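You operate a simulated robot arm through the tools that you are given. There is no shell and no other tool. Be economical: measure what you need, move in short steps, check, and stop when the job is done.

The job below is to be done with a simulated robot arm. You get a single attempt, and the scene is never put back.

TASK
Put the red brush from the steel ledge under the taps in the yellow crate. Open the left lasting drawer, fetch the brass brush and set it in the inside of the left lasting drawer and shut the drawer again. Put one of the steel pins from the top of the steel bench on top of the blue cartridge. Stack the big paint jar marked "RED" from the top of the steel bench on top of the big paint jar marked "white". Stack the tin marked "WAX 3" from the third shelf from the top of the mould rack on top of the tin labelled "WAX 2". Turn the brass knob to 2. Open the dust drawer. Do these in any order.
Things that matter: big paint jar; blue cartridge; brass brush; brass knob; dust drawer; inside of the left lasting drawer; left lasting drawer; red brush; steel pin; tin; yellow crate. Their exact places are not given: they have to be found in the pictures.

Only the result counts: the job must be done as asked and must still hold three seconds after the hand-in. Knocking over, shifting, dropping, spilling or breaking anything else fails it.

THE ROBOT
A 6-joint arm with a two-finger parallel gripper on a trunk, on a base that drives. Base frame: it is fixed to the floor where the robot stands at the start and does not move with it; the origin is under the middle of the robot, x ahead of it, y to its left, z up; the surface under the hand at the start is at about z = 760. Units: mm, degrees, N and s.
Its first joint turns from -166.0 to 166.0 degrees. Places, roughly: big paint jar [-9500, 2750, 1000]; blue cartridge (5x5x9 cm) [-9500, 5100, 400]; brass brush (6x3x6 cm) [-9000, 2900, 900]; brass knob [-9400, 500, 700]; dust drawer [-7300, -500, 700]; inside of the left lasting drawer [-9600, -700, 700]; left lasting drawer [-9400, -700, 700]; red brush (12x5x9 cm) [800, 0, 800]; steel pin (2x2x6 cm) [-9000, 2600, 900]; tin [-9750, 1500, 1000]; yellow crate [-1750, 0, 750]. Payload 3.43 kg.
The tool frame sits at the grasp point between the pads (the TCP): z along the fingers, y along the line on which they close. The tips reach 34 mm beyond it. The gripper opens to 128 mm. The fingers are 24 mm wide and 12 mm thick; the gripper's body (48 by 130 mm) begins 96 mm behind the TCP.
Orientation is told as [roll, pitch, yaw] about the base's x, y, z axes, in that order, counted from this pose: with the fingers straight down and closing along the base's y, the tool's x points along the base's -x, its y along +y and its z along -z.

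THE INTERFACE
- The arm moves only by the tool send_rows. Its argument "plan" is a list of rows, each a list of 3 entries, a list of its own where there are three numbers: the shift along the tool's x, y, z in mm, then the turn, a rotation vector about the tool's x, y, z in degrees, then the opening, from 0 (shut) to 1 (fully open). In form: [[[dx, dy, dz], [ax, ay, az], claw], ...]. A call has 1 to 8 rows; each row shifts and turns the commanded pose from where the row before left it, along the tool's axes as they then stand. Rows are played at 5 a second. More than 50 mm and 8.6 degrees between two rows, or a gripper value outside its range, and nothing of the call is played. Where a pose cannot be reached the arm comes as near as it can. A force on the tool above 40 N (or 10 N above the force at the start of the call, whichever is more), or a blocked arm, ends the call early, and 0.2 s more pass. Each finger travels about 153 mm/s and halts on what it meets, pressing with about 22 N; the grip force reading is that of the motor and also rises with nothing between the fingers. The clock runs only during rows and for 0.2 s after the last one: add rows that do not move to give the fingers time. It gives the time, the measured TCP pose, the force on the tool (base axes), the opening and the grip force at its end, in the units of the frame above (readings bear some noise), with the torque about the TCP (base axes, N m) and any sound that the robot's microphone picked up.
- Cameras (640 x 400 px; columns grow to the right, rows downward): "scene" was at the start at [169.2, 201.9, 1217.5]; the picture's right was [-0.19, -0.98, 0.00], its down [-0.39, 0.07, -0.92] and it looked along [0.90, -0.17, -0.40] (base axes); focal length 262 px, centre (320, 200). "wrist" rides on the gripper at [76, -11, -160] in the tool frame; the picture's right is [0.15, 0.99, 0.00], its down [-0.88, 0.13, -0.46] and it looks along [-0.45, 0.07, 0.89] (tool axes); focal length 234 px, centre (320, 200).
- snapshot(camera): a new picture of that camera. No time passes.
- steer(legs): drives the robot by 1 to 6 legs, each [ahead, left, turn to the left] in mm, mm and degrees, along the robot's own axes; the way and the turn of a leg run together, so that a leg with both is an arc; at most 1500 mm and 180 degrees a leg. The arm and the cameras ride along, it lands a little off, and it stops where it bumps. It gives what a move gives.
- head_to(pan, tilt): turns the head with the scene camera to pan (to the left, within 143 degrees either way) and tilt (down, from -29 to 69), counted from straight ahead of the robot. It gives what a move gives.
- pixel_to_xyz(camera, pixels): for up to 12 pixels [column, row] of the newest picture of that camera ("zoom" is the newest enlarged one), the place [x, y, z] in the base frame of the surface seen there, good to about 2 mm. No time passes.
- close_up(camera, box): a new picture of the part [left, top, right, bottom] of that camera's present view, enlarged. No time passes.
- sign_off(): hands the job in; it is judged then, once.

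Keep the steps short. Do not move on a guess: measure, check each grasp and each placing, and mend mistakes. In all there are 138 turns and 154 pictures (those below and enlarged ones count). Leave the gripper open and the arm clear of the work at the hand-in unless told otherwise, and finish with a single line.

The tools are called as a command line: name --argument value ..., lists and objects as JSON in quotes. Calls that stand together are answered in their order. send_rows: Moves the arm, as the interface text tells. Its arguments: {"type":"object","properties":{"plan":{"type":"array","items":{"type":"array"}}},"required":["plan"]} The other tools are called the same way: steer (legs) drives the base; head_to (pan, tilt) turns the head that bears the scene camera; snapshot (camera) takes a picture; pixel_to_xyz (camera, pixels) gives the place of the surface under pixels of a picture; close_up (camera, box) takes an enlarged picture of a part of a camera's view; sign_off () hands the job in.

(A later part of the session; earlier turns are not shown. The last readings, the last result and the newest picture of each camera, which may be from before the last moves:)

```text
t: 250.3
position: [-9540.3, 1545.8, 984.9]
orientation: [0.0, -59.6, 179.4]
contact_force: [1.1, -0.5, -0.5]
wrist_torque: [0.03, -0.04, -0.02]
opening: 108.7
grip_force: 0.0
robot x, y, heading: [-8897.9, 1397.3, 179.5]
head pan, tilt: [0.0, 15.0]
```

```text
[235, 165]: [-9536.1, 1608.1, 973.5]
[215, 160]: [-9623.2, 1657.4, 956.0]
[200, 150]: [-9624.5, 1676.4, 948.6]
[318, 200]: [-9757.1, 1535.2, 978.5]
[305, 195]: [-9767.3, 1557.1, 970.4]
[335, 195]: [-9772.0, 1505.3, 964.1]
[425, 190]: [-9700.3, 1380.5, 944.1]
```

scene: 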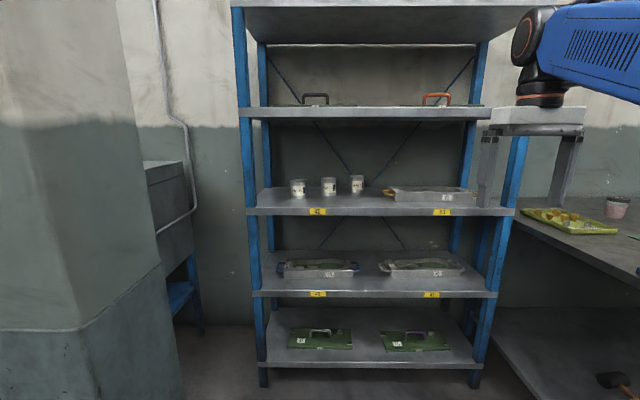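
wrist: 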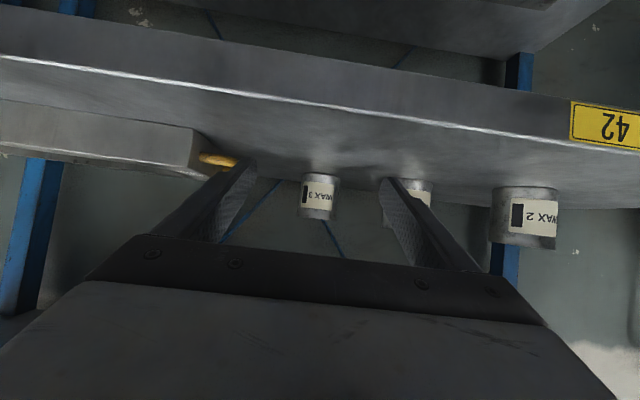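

Handle at y≥~1640 stays clear of the finger (≤1602). Go forward 210, check, then the rest.

send_rows --plan '[[[-21, 2, 36.4], [0, 0, 0], 0.85], [[-21, 2, 36.4], [0, 0, 0], 0.85], [[-21, 2, 36.4], [0, 0, 0], 0.85], [[-21, 2, 36.4], [0, 0, 0], 0.85], [[-21, 2, 36.4], [0, 0, 0], 0.85], [[0, 0, 0], [0, 0, 0], 0.85]]'

snapshot --camera "wrist"

snapshot --camera "scene"

```text
t: 251.7
position: [-9750.7, 1536.2, 984.3]
orientation: [0.0, -59.6, 179.4]
contact_force: [0.5, 0.3, 0.0]
wrist_torque: [0.02, 0.03, 0.0]
opening: 109.0
grip_force: 0.0
robot x, y, heading: [-8901.9, 1397.9, 179.6]
head pan, tilt: [0.0, 15.0]
```

```text
55 pictures are left
```

wrist: 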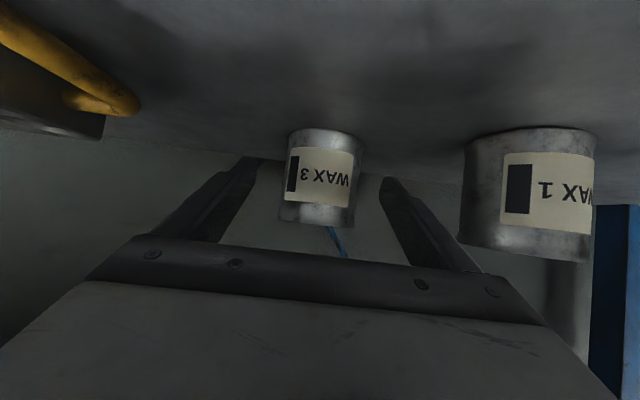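

```text
54 pictures are left
```

scene: 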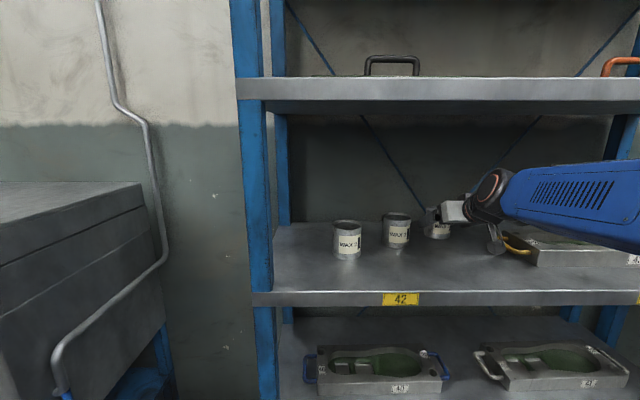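

Tin lies between the fingers. Forward the last 42 mm and close.

send_rows --plan '[[[-10.5, 0, 18.2], [0, 0, 0], 0.85], [[-10.5, 0, 18.2], [0, 0, 0], 0.85], [[0, 0, 0], [0, 0, 0], 0.4], [[0, 0, 0], [0, 0, 0], 0.4], [[0, 0, 0], [0, 0, 0], 0.4]]'

snapshot --camera "wrist"

```text
t: 252.9
position: [-9792.2, 1536.9, 983.3]
orientation: [-0.2, -59.6, 179.4]
contact_force: [0.2, 0.5, 0.9]
wrist_torque: [0.2, 0.08, -0.03]
opening: 70.5
grip_force: 21.7
robot x, y, heading: [-8902.8, 1398.4, 179.7]
head pan, tilt: [0.0, 15.0]
```

```text
53 pictures are left
```

wrist: 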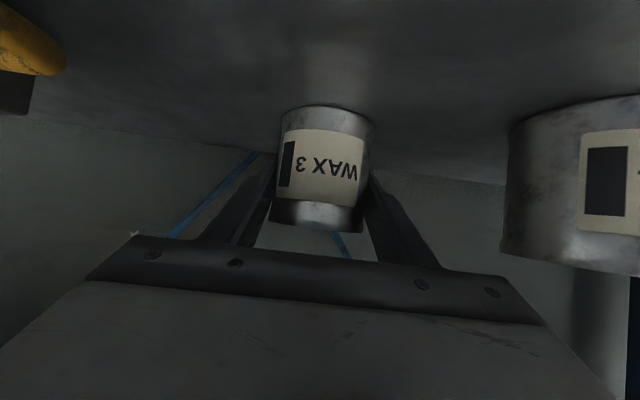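

Gripped (70.5 mm). Lift 20, pull out 117 to x≈−9675, then lift 90 more.

send_rows --plan '[[[-8.7, 0, -5], [0, 0, 0], 0.4], [[-8.7, 0, -5], [0, 0, 0], 0.4], [[19.6, 0, -34], [0, 0, 0], 0.4], [[19.6, 0, -34], [0, 0, 0], 0.4], [[19.4, 0, -33.6], [0, 0, 0], 0.4], [[-39, 0, -22.5], [0, 0, 0], 0.4], [[-39, 0, -22.5], [0, 0, 0], 0.4], [[0, 0, 0], [0, 0, 0], 0.4]]'

snapshot --camera "scene"

```text
t: 254.7
position: [-9675.2, 1537.4, 1094.5]
orientation: [0.0, -59.4, 179.4]
contact_force: [0.0, -0.3, -2.5]
wrist_torque: [0.02, 0.0, 0.01]
opening: 70.7
grip_force: 21.8
robot x, y, heading: [-8903.8, 1398.0, 179.4]
head pan, tilt: [0.0, 15.0]
```

```text
52 pictures are left
```

scene: 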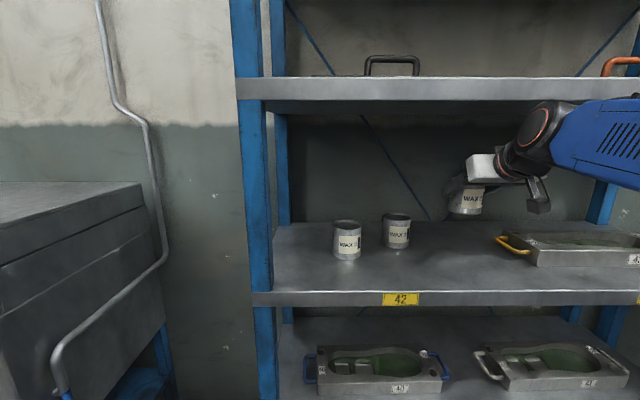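

Measure WAX 2's rim once more from here.

close_up --camera "scene" --box '[310, 200, 430, 275]'

pixel_to_xyz --camera "zoom" --pixels '[[200, 120], [200, 170], [128, 170], [272, 170], [195, 113], [123, 108], [273, 108], [200, 130], [200, 300]]'

```text
5.33 times, centred on (370, 238) of scene
```

zoom: 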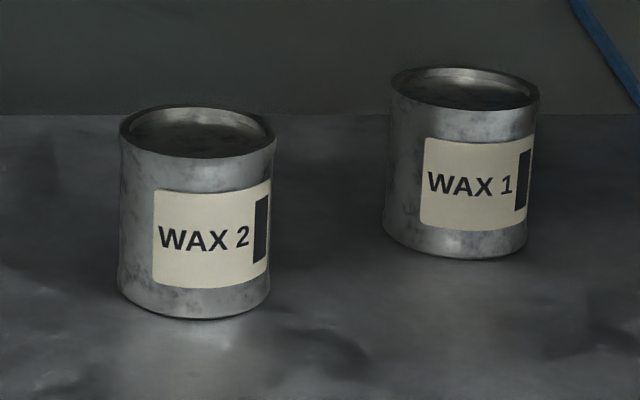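

```text
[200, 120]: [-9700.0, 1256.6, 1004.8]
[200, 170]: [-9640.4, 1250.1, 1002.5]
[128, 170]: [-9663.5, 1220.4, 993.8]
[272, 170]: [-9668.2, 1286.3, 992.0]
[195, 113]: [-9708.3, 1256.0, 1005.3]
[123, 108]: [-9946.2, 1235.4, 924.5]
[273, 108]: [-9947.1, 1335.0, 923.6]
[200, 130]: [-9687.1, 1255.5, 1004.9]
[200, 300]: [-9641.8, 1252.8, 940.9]
```

WAX 2 axis confirmed (−9676,1253), rim ≈1011. Move left 284 above it.

send_rows --plan '[[[0, 41, 0], [0, 0, 0], 0.4], [[0, 41, 0], [0, 0, 0], 0.4], [[0, 41, 0], [0, 0, 0], 0.4], [[0, 41, 0], [0, 0, 0], 0.4], [[0, 41, 0], [0, 0, 0], 0.4], [[0, 41, 0], [0, 0, 0], 0.4], [[0, 37, 0], [0, 0, 0], 0.4], [[0, 0, 0], [0, 0, 0], 0.4]]'

snapshot --camera "wrist"

close_up --camera "scene" --box '[290, 150, 450, 270]'

```text
t: 256.5
position: [-9677.4, 1253.9, 1095.4]
orientation: [-0.1, -59.7, 179.3]
contact_force: [0.0, -0.6, -3.0]
wrist_torque: [0.01, 0.02, 0.01]
opening: 70.4
grip_force: 22.4
robot x, y, heading: [-8899.1, 1401.3, 179.5]
head pan, tilt: [0.0, 15.0]
```

```text
50 pictures are left
```

wrist: 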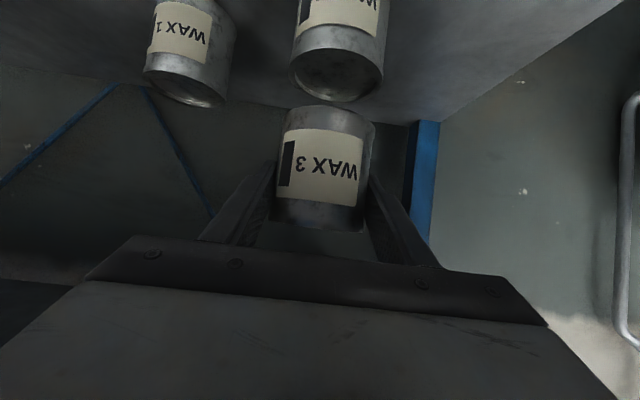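

```text
3.33 times, centred on (370, 210) of scene
```

zoom: 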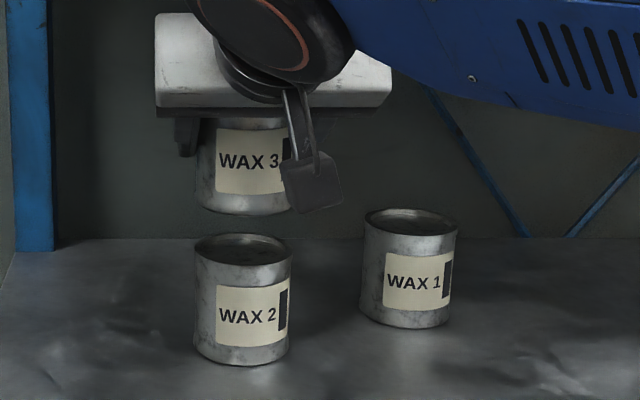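

Aligned; shift 3 mm outward and lower 24, then by small steps until contact.

send_rows --plan '[[[1.5, 0, -2.6], [0, 0, 0], 0.4], [[10.4, 0, 6], [0, 0, 0], 0.4], [[10.4, 0, 6], [0, 0, 0], 0.4], [[0, 0, 0], [0, 0, 0], 0.4]]'

send_rows --plan '[[[2.6, 0, 1.5], [0, 0, 0], 0.4], [[1.73, 0, 1], [0, 0, 0], 0.4]]'

```text
t: 257.5
position: [-9675.0, 1253.6, 1070.3]
orientation: [0.0, -59.6, 179.3]
contact_force: [0.2, 1.1, -2.9]
wrist_torque: [0.01, -0.01, -0.01]
opening: 70.4
grip_force: 22.1
robot x, y, heading: [-8896.7, 1400.5, 179.4]
head pan, tilt: [0.0, 15.0]
```

```text
t: 258.1
position: [-9674.3, 1253.1, 1065.0]
orientation: [0.0, -59.5, 179.3]
contact_force: [0.2, -0.9, -2.8]
wrist_torque: [-0.01, -0.01, -0.03]
opening: 70.7
grip_force: 22.2
robot x, y, heading: [-8897.8, 1401.5, 179.7]
head pan, tilt: [0.0, 15.0]
```

send_rows --plan '[[[1.73, 0, 1], [0, 0, 0], 0.4], [[1.3, 0, 0.75], [0, 0, 0], 0.4]]'

close_up --camera "scene" --box '[290, 150, 450, 270]'

```text
t: 258.7
position: [-9676.4, 1254.9, 1061.8]
orientation: [-0.2, -59.5, 179.4]
contact_force: [-0.4, 0.0, -3.5]
wrist_torque: [0.04, 0.0, 0.0]
opening: 70.3
grip_force: 22.5
robot x, y, heading: [-8894.7, 1400.7, 179.6]
head pan, tilt: [0.0, 15.0]
```

```text
3.33 times, centred on (370, 210) of scene
```

zoom: 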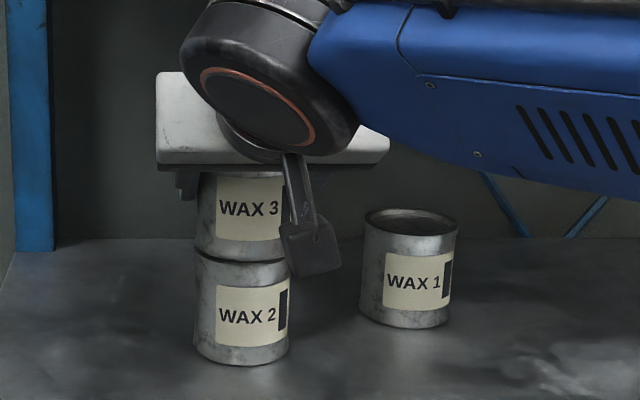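

Nearly touching. Two 1 mm steps more.

send_rows --plan '[[[0.87, 0, 0.5], [0, 0, 0], 0.4], [[0.87, 0, 0.5], [0, 0, 0], 0.4]]'

send_rows --plan '[[[0.87, 0, 0.5], [0, 0, 0], 0.4], [[0.87, 0, 0.5], [0, 0, 0], 0.4]]'

```text
t: 259.3
position: [-9676.8, 1255.0, 1061.6]
orientation: [0.1, -59.8, 179.3]
contact_force: [-1.8, 1.4, 13.1]
wrist_torque: [0.11, 0.16, -0.19]
opening: 70.7
grip_force: 21.9
robot x, y, heading: [-8897.6, 1401.9, 179.5]
head pan, tilt: [0.0, 15.0]
```

```text
t: 259.9
position: [-9675.5, 1253.7, 1057.9]
orientation: [0.0, -59.5, 179.4]
contact_force: [0.7, 0.1, 13.4]
wrist_torque: [0.11, 0.06, -0.16]
opening: 70.0
grip_force: 22.0
robot x, y, heading: [-8902.3, 1401.2, 179.6]
head pan, tilt: [0.0, 15.0]
```

Seated (13 N up). Ease up 1.5 mm, open gently, back straight out 200.

send_rows --plan '[[[-1.3, 0, -0.75], [0, 0, 0], 0.5], [[0, 0, 0], [0, 0, 0], 0.62], [[0, 0, 0], [0, 0, 0], 0.8], [[0, 0, 0], [0, 0, 0], 0.8], [[20, 0, -34.6], [0, 0, 0], 0.8], [[20, 0, -34.6], [0, 0, 0], 0.8], [[20, 0, -34.6], [0, 0, 0], 0.8], [[20, 0, -34.6], [0, 0, 0], 0.8]]'

close_up --camera "scene" --box '[290, 150, 450, 270]'

```text
t: 261.7
position: [-9515.5, 1252.9, 1059.8]
orientation: [-0.1, -59.5, 179.4]
contact_force: [0.4, 0.5, -0.7]
wrist_torque: [0.01, 0.03, -0.03]
opening: 102.6
grip_force: 0.0
robot x, y, heading: [-8897.9, 1400.7, 179.5]
head pan, tilt: [0.0, 15.0]
```

```text
3.33 times, centred on (370, 210) of scene
```

zoom: 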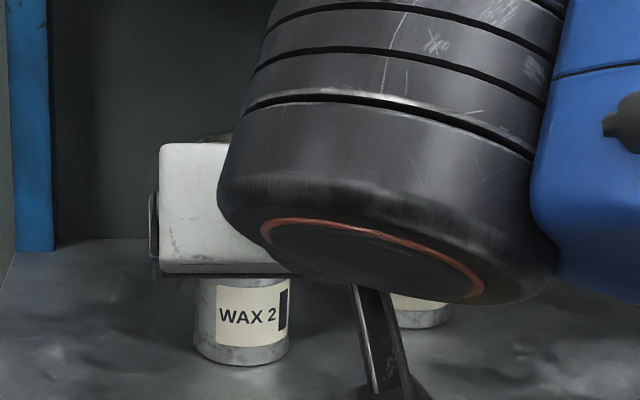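

Drive back 400, then check the stack, and pitch the gripper down again.

steer --legs '[[-450, 0, 0.5]]'

send_rows --plan '[[[0, 0, 0], [0, 8.5, 0], 1], [[0, 0, -20], [0, 8.5, 0], 1], [[0, 0, -20], [0, 8.5, 0], 1], [[0, 0, -30], [0, 8.5, 0], 1], [[0, 0, -30], [0, 8.5, 0], 1], [[0, 0, -30], [0, 8.5, 0], 1], [[0, 0, -20], [0, 8.5, 0], 1]]'

close_up --camera "scene" --box '[220, 120, 420, 250]'

```text
t: 264.4
position: [-9062.5, 1244.3, 1059.6]
orientation: [0.0, -59.4, -179.9]
contact_force: [0.9, 0.2, 0.1]
wrist_torque: [0.02, 0.01, 0.02]
opening: 102.4
grip_force: 0.0
robot x, y, heading: [-8445.8, 1399.6, -179.8]
head pan, tilt: [0.0, 15.0]
```

```text
t: 266.0
position: [-8991.8, 1244.2, 1170.6]
orientation: [0.3, -0.2, -179.9]
contact_force: [0.0, 0.6, 0.5]
wrist_torque: [-0.03, 0.04, -0.02]
opening: 127.9
grip_force: 0.1
out of reach, approached as far as the arm can: row 7
robot x, y, heading: [-8446.5, 1397.5, -180.0]
head pan, tilt: [0.0, 15.0]
```

```text
3.08 times, centred on (320, 185) of scene
```

zoom: 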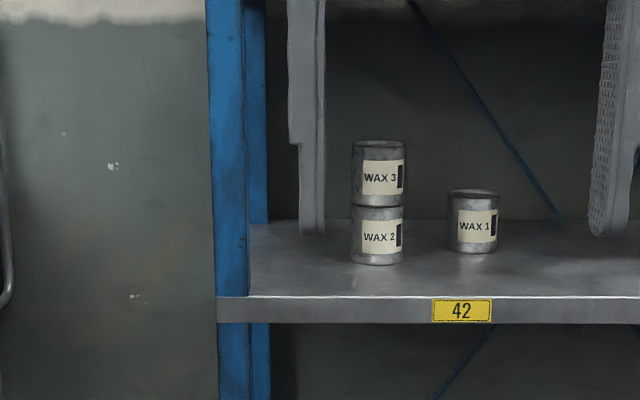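

WAX 3 stands squarely on WAX 2. Next the steel bench: slide right to y≈2750 and look.

steer --legs '[[60, 0, 0], [0, -1350, 0]]'

head_to --pan 0 --tilt 30

snapshot --camera "scene"

```text
t: 273.4
position: [-9055.8, 2591.0, 1169.1]
orientation: [0.3, -0.2, -180.0]
contact_force: [0.7, 0.9, -0.4]
wrist_torque: [0.02, 0.02, -0.01]
opening: 128.1
grip_force: 0.1
robot x, y, heading: [-8507.5, 2745.1, -179.7]
head pan, tilt: [0.0, 15.0]
```

```text
t: 274.1
position: [-9055.2, 2590.5, 1170.1]
orientation: [0.2, -0.2, -179.9]
contact_force: [-0.3, 0.0, -0.3]
wrist_torque: [-0.01, -0.01, -0.01]
opening: 128.0
grip_force: 0.0
robot x, y, heading: [-8511.6, 2747.8, -179.5]
head pan, tilt: [0.0, 30.0]
```

```text
45 pictures are left
```

scene: 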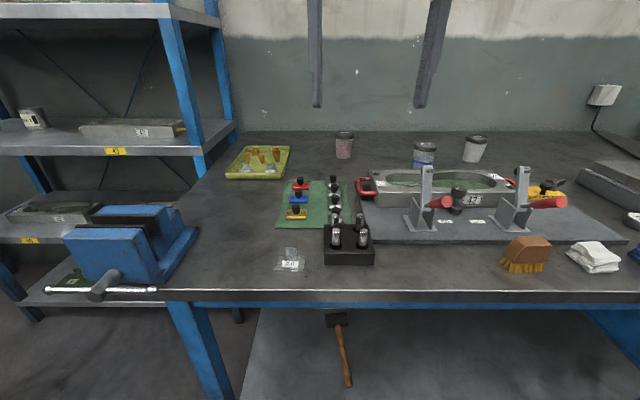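

close_up --camera "scene" --box '[310, 120, 510, 245]'

pixel_to_xyz --camera "zoom" --pixels '[[110, 75], [82, 75], [138, 75], [110, 115], [360, 100], [325, 105], [395, 105], [360, 150], [530, 80], [500, 85], [562, 85], [528, 125]]'

close_up --camera "scene" --box '[265, 170, 425, 280]'

pixel_to_xyz --camera "zoom" --pixels '[[282, 240], [282, 280], [390, 235], [390, 275], [265, 225], [370, 225], [330, 320], [230, 300], [445, 300], [290, 225], [100, 370], [340, 240]]'

close_up --camera "scene" --box '[480, 220, 640, 300]'

pixel_to_xyz --camera "zoom" --pixels '[[125, 75], [275, 95], [180, 85], [220, 130], [90, 130], [270, 150], [90, 200], [230, 215], [115, 120], [265, 130]]'

```text
3.20 times, centred on (410, 182) of scene
```

zoom: 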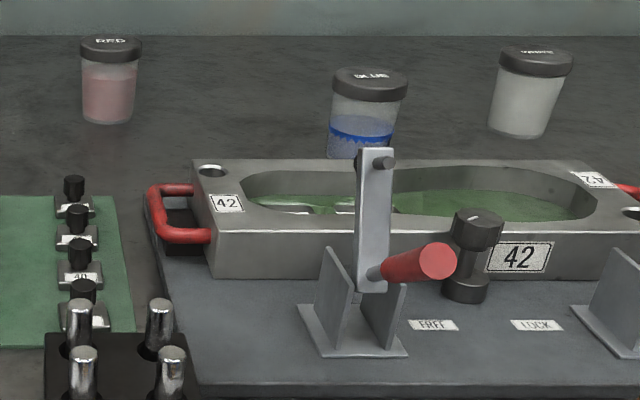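

```text
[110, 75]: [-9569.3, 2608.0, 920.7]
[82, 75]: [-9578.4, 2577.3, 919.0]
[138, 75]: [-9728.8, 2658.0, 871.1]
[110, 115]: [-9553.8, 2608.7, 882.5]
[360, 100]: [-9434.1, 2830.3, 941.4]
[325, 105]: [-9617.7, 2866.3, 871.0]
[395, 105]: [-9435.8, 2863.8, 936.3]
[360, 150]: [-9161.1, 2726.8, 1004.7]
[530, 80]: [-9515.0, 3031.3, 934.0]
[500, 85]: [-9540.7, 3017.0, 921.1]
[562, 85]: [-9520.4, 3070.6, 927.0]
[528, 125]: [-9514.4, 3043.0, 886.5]
```

```text
3.64 times, centred on (345, 225) of scene
```

zoom: 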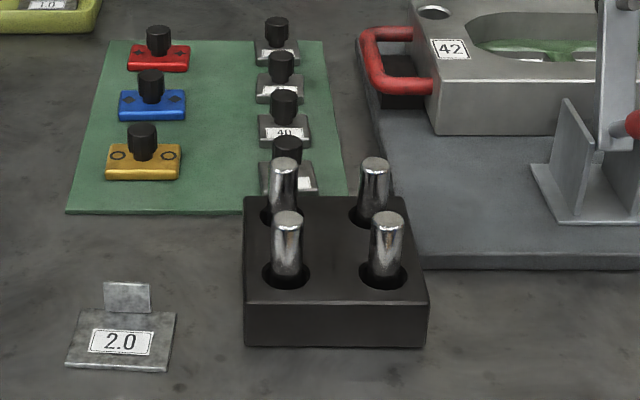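

```text
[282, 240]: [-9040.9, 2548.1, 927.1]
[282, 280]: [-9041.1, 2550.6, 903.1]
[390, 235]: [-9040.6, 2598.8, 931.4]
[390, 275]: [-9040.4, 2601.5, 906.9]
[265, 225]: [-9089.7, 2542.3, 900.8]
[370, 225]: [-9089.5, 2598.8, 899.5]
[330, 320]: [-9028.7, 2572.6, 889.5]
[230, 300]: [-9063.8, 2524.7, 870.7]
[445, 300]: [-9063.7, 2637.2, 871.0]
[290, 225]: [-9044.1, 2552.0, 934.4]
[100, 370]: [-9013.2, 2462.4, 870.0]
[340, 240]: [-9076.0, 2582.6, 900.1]
```

```text
4.00 times, centred on (560, 260) of scene
```

zoom: 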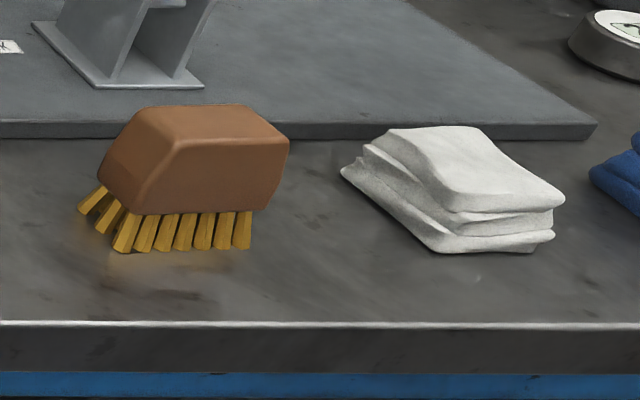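

```text
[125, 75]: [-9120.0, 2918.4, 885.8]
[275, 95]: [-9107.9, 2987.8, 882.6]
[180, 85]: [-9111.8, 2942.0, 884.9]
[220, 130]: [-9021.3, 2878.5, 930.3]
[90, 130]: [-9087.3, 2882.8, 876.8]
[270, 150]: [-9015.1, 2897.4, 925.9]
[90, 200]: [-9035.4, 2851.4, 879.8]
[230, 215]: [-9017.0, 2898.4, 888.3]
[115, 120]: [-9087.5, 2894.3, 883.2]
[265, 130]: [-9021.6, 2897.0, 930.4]
```

RED jar at ≈(−9600,2609), white ≈(−9545,3045); pins stand in the black block; brass brush at (527,253). Jars first: drive ahead 80, pitch the gripper 45° forward to gain reach.

steer --legs '[[80, 0, 0]]'

send_rows --plan '[[[0, 0, 0], [0, -7.5, 0], 1], [[0, 0, 0], [0, -7.5, 0], 1], [[0, 0, 0], [0, -7.5, 0], 1], [[0, 0, 0], [0, -7.5, 0], 1], [[0, 0, 0], [0, -7.5, 0], 1], [[0, 0, 0], [0, -7.5, 0], 1], [[-28, -9, 28], [0, 0, 0], 1], [[-28, -9, 28], [0, 0, 0], 1]]'

send_rows --plan '[[[-28, 0, 28], [0, 0, 0], 1], [[-28, 0, 28], [0, 0, 0], 1], [[-28, 0, 28], [0, 0, 0], 1], [[-28, 0, 28], [0, 0, 0], 1], [[-28, 0, 28], [0, 0, 0], 1]]'

snapshot --camera "wrist"

```text
t: 275.2
position: [-9136.6, 2590.2, 1169.9]
orientation: [0.1, -0.3, -179.8]
contact_force: [0.0, -0.3, 0.2]
wrist_torque: [-0.02, -0.03, -0.02]
opening: 128.1
grip_force: 0.0
robot x, y, heading: [-8586.8, 2744.7, -180.1]
head pan, tilt: [0.0, 30.0]
```

```text
t: 277.0
position: [-9213.0, 2608.0, 1170.9]
orientation: [0.3, -45.3, 179.9]
contact_force: [0.3, -0.7, 0.7]
wrist_torque: [0.02, -0.01, 0.0]
opening: 127.8
grip_force: 0.1
robot x, y, heading: [-8590.0, 2748.6, -179.8]
head pan, tilt: [0.0, 30.0]
```

```text
t: 278.2
position: [-9413.2, 2607.4, 1171.4]
orientation: [0.3, -45.3, 179.8]
contact_force: [0.0, -0.1, 0.3]
wrist_torque: [-0.02, 0.02, 0.06]
opening: 127.9
grip_force: 0.0
robot x, y, heading: [-8587.1, 2745.9, -179.7]
head pan, tilt: [0.0, 30.0]
```

```text
41 pictures are left
```

wrist: 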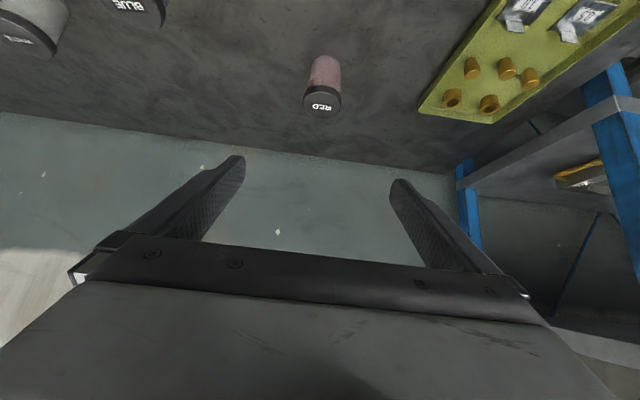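

Measure the RED jar (and the lids of the others visible).

pixel_to_xyz --camera "wrist" --pixels '[[322, 98], [303, 98], [341, 98], [322, 88], [322, 109], [325, 65], [310, 75], [338, 78], [35, 35], [20, 45], [140, 8], [125, 15]]'

close_up --camera "wrist" --box '[270, 40, 380, 130]'

pixel_to_xyz --camera "zoom" --pixels '[[300, 260], [200, 260], [410, 262], [300, 230], [300, 295], [320, 100], [250, 250], [350, 250], [220, 285], [390, 290], [250, 180], [385, 180]]'

```text
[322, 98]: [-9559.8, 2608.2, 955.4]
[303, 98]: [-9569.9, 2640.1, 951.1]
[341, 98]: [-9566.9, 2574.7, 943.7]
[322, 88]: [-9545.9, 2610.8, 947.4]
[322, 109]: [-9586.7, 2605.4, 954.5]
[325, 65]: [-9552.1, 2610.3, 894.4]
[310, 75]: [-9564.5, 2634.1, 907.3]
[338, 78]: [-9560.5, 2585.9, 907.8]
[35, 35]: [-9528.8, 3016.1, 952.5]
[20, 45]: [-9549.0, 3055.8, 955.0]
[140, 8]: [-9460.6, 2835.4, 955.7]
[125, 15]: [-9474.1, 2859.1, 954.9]
```

```text
4.44 times, centred on (325, 85) of wrist
```

zoom: 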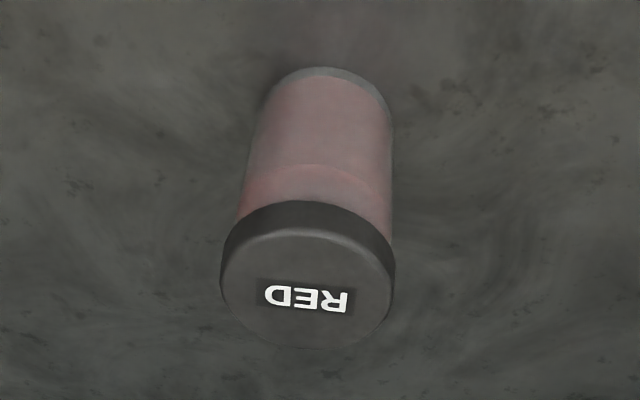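

```text
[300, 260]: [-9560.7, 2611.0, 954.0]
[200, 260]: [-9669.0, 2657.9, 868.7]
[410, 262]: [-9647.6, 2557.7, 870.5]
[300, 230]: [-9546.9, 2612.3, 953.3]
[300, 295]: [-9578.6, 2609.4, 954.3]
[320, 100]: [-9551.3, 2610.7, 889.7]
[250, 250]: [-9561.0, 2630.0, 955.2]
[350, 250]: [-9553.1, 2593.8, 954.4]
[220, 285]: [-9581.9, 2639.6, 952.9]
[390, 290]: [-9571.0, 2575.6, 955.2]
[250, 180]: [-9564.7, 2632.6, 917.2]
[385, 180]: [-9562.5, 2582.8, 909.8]
```

RED lid: centre (−9579,2607.5), top z 955, ⌀66. Descend along the tool axis to grip the body at z≈909. First most of the way.

send_rows --plan '[[[34, 0, 0], [0, 0, 0], 0.85], [[34, 0, 0], [0, 0, 0], 0.85], [[0, 0, 43], [0, 0, 0], 0.85], [[0, 0, 43], [0, 0, 0], 0.85], [[0, 0, 43], [0, 0, 0], 0.85], [[0, 0, 43], [0, 0, 0], 0.85], [[0, 0, 43], [0, 0, 0], 0.85], [[0, 0, 0], [0, 0, 0], 0.85]]'

snapshot --camera "wrist"

```text
t: 280.0
position: [-9519.0, 2607.4, 971.5]
orientation: [0.3, -45.3, 179.9]
contact_force: [0.7, 0.5, 0.1]
wrist_torque: [0.0, -0.02, 0.02]
opening: 108.9
grip_force: 0.1
robot x, y, heading: [-8588.2, 2746.8, -180.0]
head pan, tilt: [0.0, 30.0]
```

```text
39 pictures are left
```

wrist: 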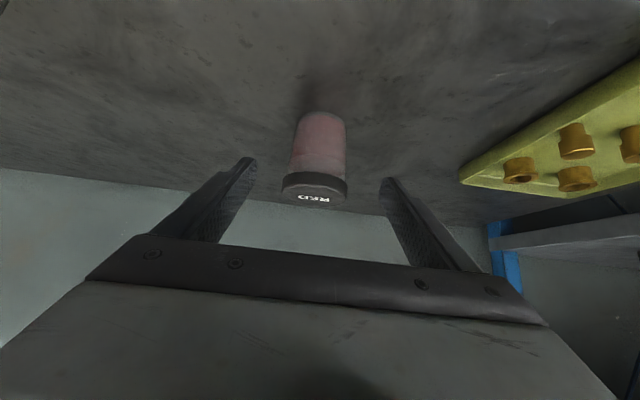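

Jar centred. 87 more along the tool, then close.

send_rows --plan '[[[1, 0, 43], [0, 0, 0], 0.85], [[0, 0, 43], [0, 0, 0], 0.85], [[0, 0, 0], [0, 0, 0], 0.35], [[0, 0, 0], [0, 0, 0], 0.35], [[0, 0, 0], [0, 0, 0], 0.35]]'

snapshot --camera "wrist"

```text
t: 281.2
position: [-9577.4, 2607.7, 912.5]
orientation: [0.3, -45.3, 179.9]
contact_force: [-2.0, 0.2, 2.6]
wrist_torque: [-0.14, 0.06, -0.06]
opening: 61.5
grip_force: 22.2
robot x, y, heading: [-8585.3, 2743.2, -179.8]
head pan, tilt: [0.0, 30.0]
```

```text
38 pictures are left
```

wrist: 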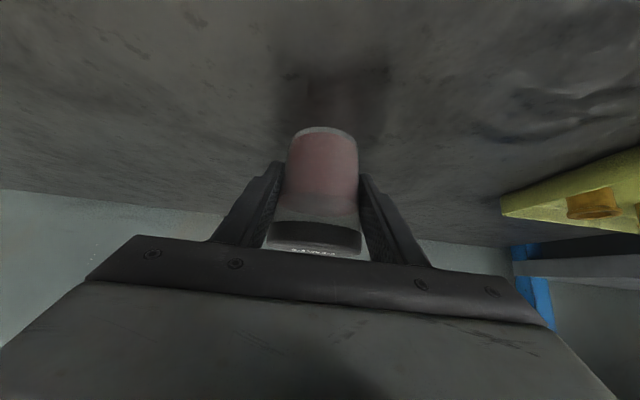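

Gripped (61.5). Lift 170 straight up.

send_rows --plan '[[[-14, 0, -14], [0, 0, 0], 0.35], [[-29, 0, -29], [0, 0, 0], 0.35], [[-29, 0, -29], [0, 0, 0], 0.35], [[-29, 0, -29], [0, 0, 0], 0.35], [[-20, 0, -20], [0, 0, 0], 0.35]]'

steer --legs '[[-30, -420, 0]]'

snapshot --camera "wrist"

```text
t: 282.4
position: [-9575.9, 2608.9, 1082.2]
orientation: [0.2, -45.3, 179.8]
contact_force: [-0.8, -0.4, -2.6]
wrist_torque: [0.02, -0.02, -0.01]
opening: 61.5
grip_force: 22.3
robot x, y, heading: [-8588.7, 2743.6, -179.8]
head pan, tilt: [0.0, 30.0]
```

```text
t: 285.0
position: [-9547.2, 3032.1, 1082.0]
orientation: [0.3, -45.4, -180.0]
contact_force: [-0.3, 1.1, -2.9]
wrist_torque: [-0.01, -0.02, 0.01]
opening: 61.4
grip_force: 22.2
robot x, y, heading: [-8565.5, 3173.9, -179.6]
head pan, tilt: [0.0, 30.0]
```

```text
37 pictures are left
```

wrist: 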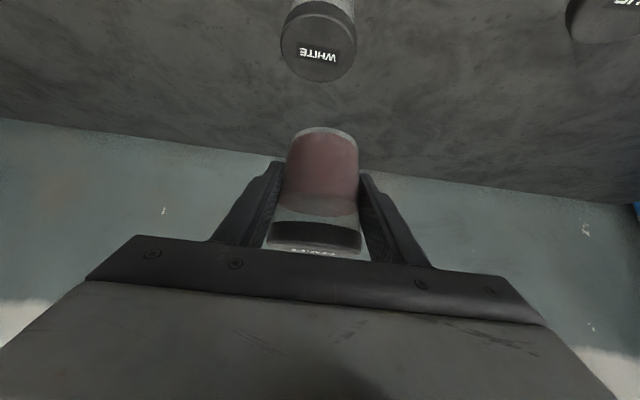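

WHITE lid is at (318,47). Measure its rim.

close_up --camera "wrist" --box '[270, 0, 370, 90]'

pixel_to_xyz --camera "zoom" --pixels '[[305, 340], [78, 220], [90, 220], [540, 225], [525, 225], [305, 110], [305, 225], [305, 345], [305, 355]]'

```text
4.44 times, centred on (320, 45) of wrist
```

zoom: 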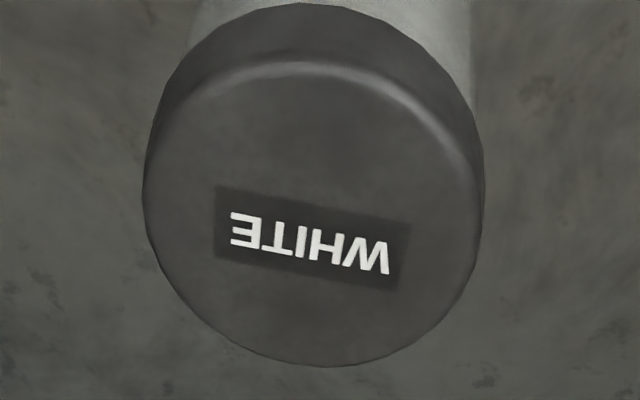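

```text
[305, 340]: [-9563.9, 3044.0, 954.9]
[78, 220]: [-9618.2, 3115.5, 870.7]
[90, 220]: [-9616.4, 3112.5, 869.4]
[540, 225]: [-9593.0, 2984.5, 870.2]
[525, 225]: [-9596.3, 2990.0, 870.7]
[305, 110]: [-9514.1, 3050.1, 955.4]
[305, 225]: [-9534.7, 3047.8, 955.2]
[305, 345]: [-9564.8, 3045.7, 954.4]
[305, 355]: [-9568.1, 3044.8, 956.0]
```

WHITE lid centre (−9538.5,3046), top 955. Shift back 10, right 14 and lower 72.

send_rows --plan '[[[7, -14, -7], [0, 0, 0], 0.35], [[17, 0, 17], [0, 0, 0], 0.35], [[17, 0, 17], [0, 0, 0], 0.35], [[17, 0, 17], [0, 0, 0], 0.35], [[0, 0, 0], [0, 0, 0], 0.35]]'

snapshot --camera "wrist"

close_up --camera "scene" --box '[240, 80, 400, 200]'

```text
t: 286.2
position: [-9537.9, 3047.3, 1008.2]
orientation: [0.2, -45.3, -180.0]
contact_force: [-0.9, -0.4, -1.6]
wrist_torque: [0.0, 0.01, -0.01]
opening: 61.2
grip_force: 22.1
robot x, y, heading: [-8558.7, 3172.4, -179.8]
head pan, tilt: [0.0, 30.0]
```

```text
35 pictures are left
```

wrist: 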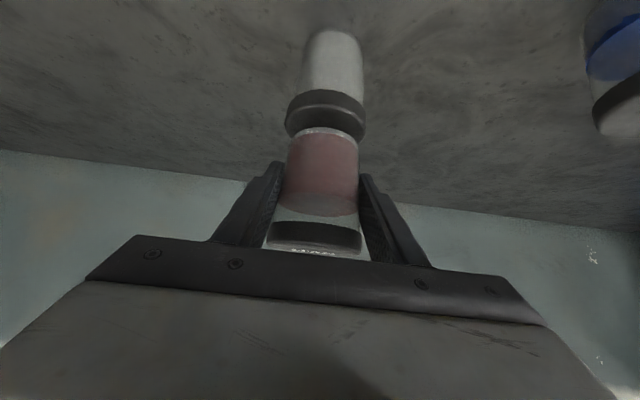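

```text
3.33 times, centred on (320, 140) of scene
```

zoom: 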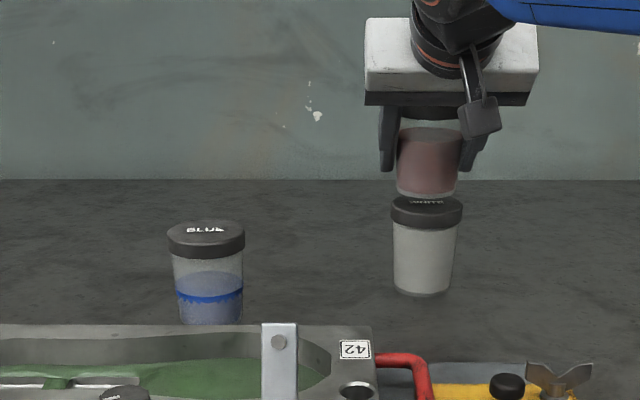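

Well aligned. Lower 8, then 1-mm steps.

send_rows --plan '[[[2.8, 0.7, 2.8], [0, 0, 0], 0.35], [[2.8, 0, 2.8], [0, 0, 0], 0.35], [[1.4, 0, 1.4], [0, 0, 0], 0.35]]'

send_rows --plan '[[[0.7, 0, 0.7], [0, 0, 0], 0.35], [[0.7, 0, 0.7], [0, 0, 0], 0.35]]'

```text
t: 287.0
position: [-9537.3, 3044.9, 1000.7]
orientation: [0.3, -45.2, -180.0]
contact_force: [-0.6, -0.4, -2.5]
wrist_torque: [-0.02, -0.01, 0.03]
opening: 61.4
grip_force: 22.2
robot x, y, heading: [-8559.1, 3172.2, -179.7]
head pan, tilt: [0.0, 30.0]
```

```text
t: 287.6
position: [-9536.7, 3044.7, 997.5]
orientation: [0.3, -45.3, -180.0]
contact_force: [-0.3, -0.8, -2.0]
wrist_torque: [-0.01, 0.0, -0.02]
opening: 61.4
grip_force: 22.2
robot x, y, heading: [-8561.0, 3172.2, -179.7]
head pan, tilt: [0.0, 30.0]
```

send_rows --plan '[[[0.7, 0, 0.7], [0, 0, 0], 0.35], [[0.7, 0, 0.7], [0, 0, 0], 0.35]]'

send_rows --plan '[[[0.4, 0, 0.4], [0, 0, 0], 0.35], [[0.4, 0, 0.4], [0, 0, 0], 0.35]]'

```text
t: 288.2
position: [-9538.7, 3044.8, 996.5]
orientation: [0.2, -45.5, 180.1]
contact_force: [1.3, -0.3, 12.2]
wrist_torque: [0.07, -0.11, -0.1]
opening: 61.6
grip_force: 22.4
robot x, y, heading: [-8561.6, 3173.4, -179.8]
head pan, tilt: [0.0, 30.0]
```

```text
t: 288.8
position: [-9537.7, 3045.2, 994.7]
orientation: [0.3, -45.3, -179.9]
contact_force: [-1.6, -0.5, 11.6]
wrist_torque: [0.08, 0.13, -0.07]
opening: 61.0
grip_force: 22.0
robot x, y, heading: [-8559.6, 3174.0, -179.4]
head pan, tilt: [0.0, 30.0]
```

Seated. Open gently and withdraw along the tool axis.

send_rows --plan '[[[-0.7, 0, -0.7], [0, 0, 0], 0.45], [[0, 0, 0], [0, 0, 0], 0.55], [[0, 0, 0], [0, 0, 0], 0.85], [[0, 0, 0], [0, 0, 0], 0.85], [[0, 0, -40], [0, 0, 0], 0.85], [[0, 0, -45], [0, 0, 0], 0.85], [[0, 0, -45], [0, 0, 0], 0.85], [[0, 0, -45], [0, 0, 0], 0.85]]'

close_up --camera "scene" --box '[240, 80, 400, 200]'

```text
t: 290.6
position: [-9414.6, 3045.8, 1120.1]
orientation: [0.2, -45.2, -179.9]
contact_force: [-0.1, 0.3, -0.8]
wrist_torque: [0.03, -0.02, -0.02]
opening: 108.9
grip_force: 0.1
robot x, y, heading: [-8561.5, 3172.2, -179.8]
head pan, tilt: [0.0, 30.0]
```

```text
3.33 times, centred on (320, 140) of scene
```

zoom: 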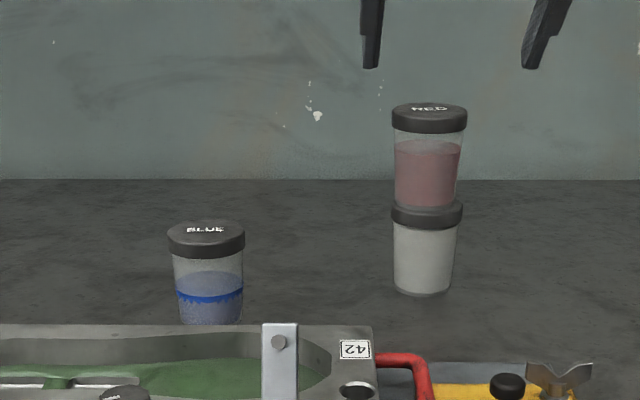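

RED stands on WHITE. Before taking a pin, look toward the blue cartridge (y≈5100) to choose the grip.

head_to --pan -62 --tilt 22

snapshot --camera "scene"

```text
t: 291.9
position: [-9414.5, 3046.3, 1121.7]
orientation: [0.3, -45.3, -180.0]
contact_force: [0.2, 0.1, -0.7]
wrist_torque: [-0.01, 0.01, -0.01]
opening: 108.9
grip_force: 0.0
robot x, y, heading: [-8559.8, 3170.9, -179.7]
head pan, tilt: [-62.0, 22.0]
```

```text
32 pictures are left
```

scene: 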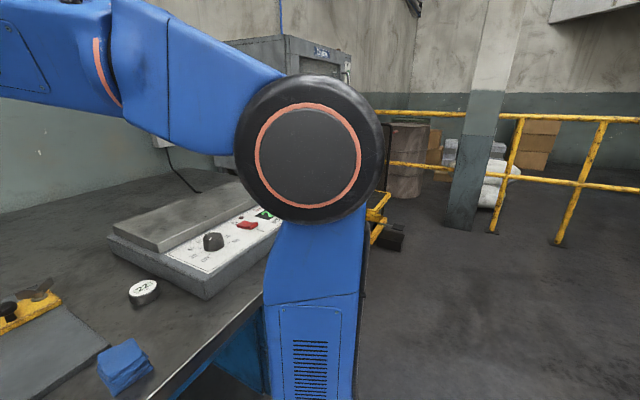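

The arm hides it. I'll grip a pin with the present 45° tilt, which suits most placings. Drive back 280 and left 500 to the pin block.

steer --legs '[[-280, 0, 0], [0, 500, 0]]'

send_rows --plan '[[[33, 0, 0], [0, 0, 0], 0.5], [[33, 0, 0], [0, 0, 0], 0.3], [[0, 0, 0], [0, 0, 0], 0.3]]'

snapshot --camera "wrist"

```text
t: 296.4
position: [-9136.3, 2554.6, 1123.2]
orientation: [0.4, -45.3, -180.0]
contact_force: [-0.3, 0.7, 0.3]
wrist_torque: [0.01, -0.01, -0.02]
opening: 109.1
grip_force: 0.1
robot x, y, heading: [-8280.8, 2683.2, -179.5]
head pan, tilt: [-62.0, 22.0]
```

```text
t: 297.2
position: [-9089.7, 2555.2, 1073.9]
orientation: [0.4, -45.3, -180.1]
contact_force: [-0.1, -0.4, 0.1]
wrist_torque: [-0.04, 0.04, 0.02]
opening: 38.5
grip_force: 0.1
robot x, y, heading: [-8281.1, 2681.1, -179.8]
head pan, tilt: [-62.0, 22.0]
```

```text
31 pictures are left
```

wrist: 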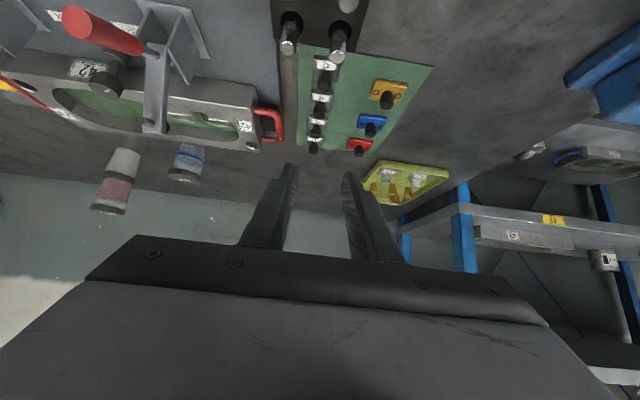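

Move back 60 more so the front pins come into view.

send_rows --plan '[[[30, 0, -30], [0, 0, 0], 0.3], [[30, 0, -30], [0, 0, 0], 0.3]]'

close_up --camera "wrist" --box '[240, 0, 400, 100]'

```text
t: 297.8
position: [-9003.4, 2553.0, 1073.9]
orientation: [0.2, -45.2, -179.9]
contact_force: [-1.0, -0.5, -0.3]
wrist_torque: [0.02, 0.02, -0.03]
opening: 38.4
grip_force: 0.0
robot x, y, heading: [-8283.3, 2680.6, -179.8]
head pan, tilt: [-62.0, 22.0]
```

```text
4.00 times, centred on (320, 50) of wrist
```

zoom: 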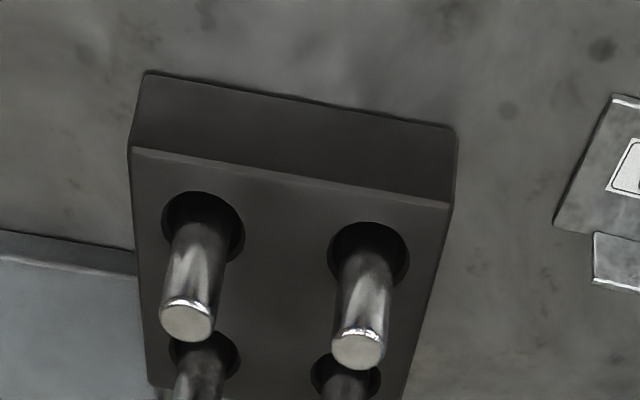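

pixel_to_xyz --camera "zoom" --pixels '[[358, 350], [358, 340], [335, 350], [382, 352], [358, 362], [365, 290], [187, 322], [200, 260], [300, 250], [340, 310], [388, 310]]'

```text
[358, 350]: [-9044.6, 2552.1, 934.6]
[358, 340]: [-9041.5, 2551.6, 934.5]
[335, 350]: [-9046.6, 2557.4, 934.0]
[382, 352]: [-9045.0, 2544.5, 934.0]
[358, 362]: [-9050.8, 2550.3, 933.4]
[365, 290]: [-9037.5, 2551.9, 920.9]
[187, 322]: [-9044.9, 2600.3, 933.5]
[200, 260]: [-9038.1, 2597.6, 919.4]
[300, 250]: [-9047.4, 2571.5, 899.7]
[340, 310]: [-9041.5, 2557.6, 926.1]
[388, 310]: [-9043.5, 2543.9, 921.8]
```

Pin: top z 934, centre (−9045.5,2551), ⌀≈15. Come in along the 45° axis and grip.

send_rows --plan '[[[37, 1.1, 0], [0, 0, 0], 0.3], [[38, 1.1, 0], [0, 0, 0], 0.3], [[0, 0, 40], [0, 0, 0], 0.3], [[0, 0, 40], [0, 0, 0], 0.3], [[0, 0, 38], [0, 0, 0], 0.3], [[0, 0, 0], [0, 0, 0], 0.3]]'

snapshot --camera "wrist"

```text
t: 299.2
position: [-9035.3, 2550.8, 938.3]
orientation: [0.3, -45.4, -180.1]
contact_force: [0.5, 0.6, 0.1]
wrist_torque: [-0.04, -0.02, 0.04]
opening: 38.4
grip_force: 0.1
robot x, y, heading: [-8284.1, 2679.9, -179.8]
head pan, tilt: [-62.0, 22.0]
```

```text
29 pictures are left
```

wrist: 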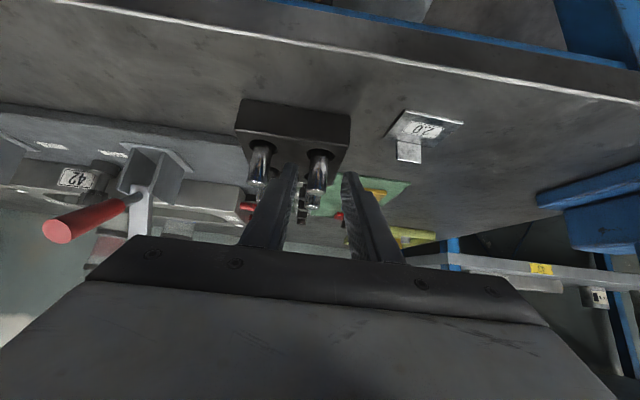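

Pin (315,180) is between the fingers. Close.

send_rows --plan '[[[0, 0, 0], [0, 0, 0], 0.15], [[0, 0, 0], [0, 0, 0], 0.05], [[0, 0, 0], [0, 0, 0], 0.05], [[0, 0, 0], [0, 0, 0], 0.05]]'

send_rows --plan '[[[-14, 0, -14], [0, 0, 0], 0.05], [[-25, 0, -25], [0, 0, 0], 0.05], [[-30, 0, -30], [0, 0, 0], 0.05], [[-30, 0, -30], [0, 0, 0], 0.05], [[-30, 0, -30], [0, 0, 0], 0.05]]'

snapshot --camera "wrist"

```text
t: 300.2
position: [-9035.5, 2551.0, 939.2]
orientation: [0.3, -45.4, -180.0]
contact_force: [1.1, 1.5, 0.0]
wrist_torque: [0.05, 0.01, -0.02]
opening: 15.0
grip_force: 22.0
robot x, y, heading: [-8280.3, 2679.9, -179.8]
head pan, tilt: [-62.0, 22.0]
```

```text
t: 301.4
position: [-9038.9, 2554.2, 1122.0]
orientation: [0.3, -45.2, -180.0]
contact_force: [-0.7, -0.8, -0.9]
wrist_torque: [0.03, -0.02, -0.02]
opening: 14.8
grip_force: 22.0
robot x, y, heading: [-8281.7, 2680.3, -179.7]
head pan, tilt: [-62.0, 22.0]
```

```text
28 pictures are left
```

wrist: 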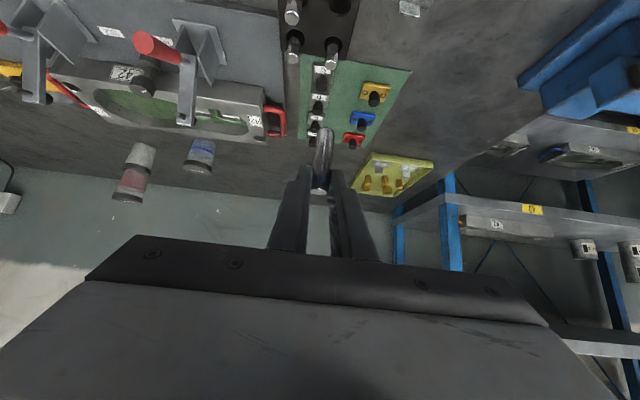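

Pin held upright. Drive right 1450 and look for the cartridge.

steer --legs '[[0, -1450, 0]]'

head_to --pan -15 --tilt 25

snapshot --camera "scene"

```text
t: 308.6
position: [-9031.5, 4021.8, 1122.6]
orientation: [0.2, -45.3, 178.8]
contact_force: [0.8, 0.4, -0.4]
wrist_torque: [0.0, -0.02, -0.02]
opening: 14.7
grip_force: 21.4
robot x, y, heading: [-8270.6, 4131.5, 179.1]
head pan, tilt: [-62.0, 22.0]
```

```text
t: 309.7
position: [-9031.4, 4021.9, 1120.9]
orientation: [0.3, -45.3, 178.6]
contact_force: [-0.5, 0.0, -0.6]
wrist_torque: [0.0, -0.02, 0.0]
opening: 15.0
grip_force: 22.2
robot x, y, heading: [-8273.6, 4132.4, 179.2]
head pan, tilt: [-15.0, 25.0]
```

```text
27 pictures are left
```

scene: 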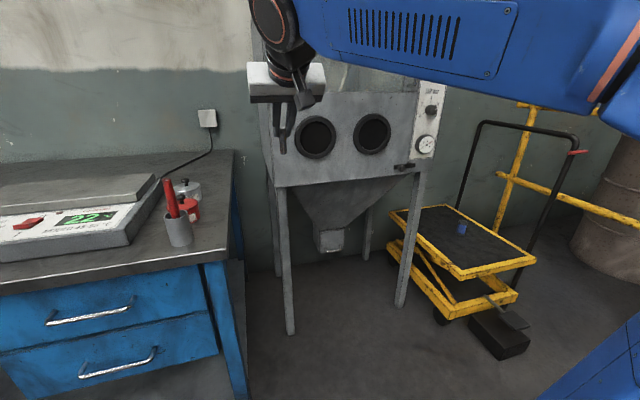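

The blue cartridge stands on a yellow lift cart at (462,229), open above. Measure.

close_up --camera "scene" --box '[380, 180, 560, 300]'

pixel_to_xyz --camera "zoom" --pixels '[[290, 155], [290, 175], [290, 195], [270, 160], [312, 160], [200, 150], [400, 250], [50, 130], [240, 330], [540, 240], [380, 80], [470, 320]]'

```text
3.33 times, centred on (470, 240) of scene
```

zoom: 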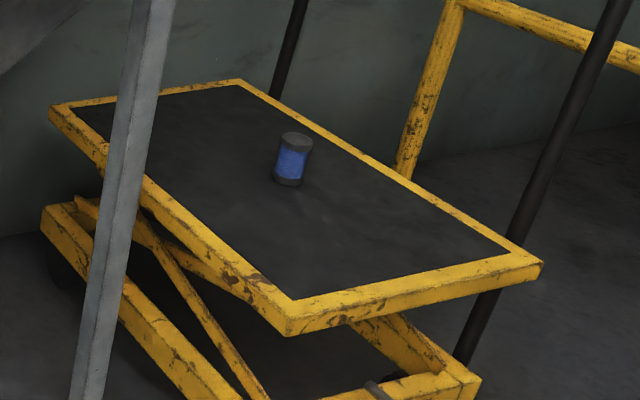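

```text
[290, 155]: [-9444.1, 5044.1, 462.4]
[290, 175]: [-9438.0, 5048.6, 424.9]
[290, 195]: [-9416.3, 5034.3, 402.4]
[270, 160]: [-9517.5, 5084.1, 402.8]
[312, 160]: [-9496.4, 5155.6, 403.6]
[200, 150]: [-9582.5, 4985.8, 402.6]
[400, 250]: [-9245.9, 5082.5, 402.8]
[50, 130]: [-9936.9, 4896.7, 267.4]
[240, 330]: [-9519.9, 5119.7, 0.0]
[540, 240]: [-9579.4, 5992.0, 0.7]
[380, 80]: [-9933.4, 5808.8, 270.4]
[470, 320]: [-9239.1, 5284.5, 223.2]
```

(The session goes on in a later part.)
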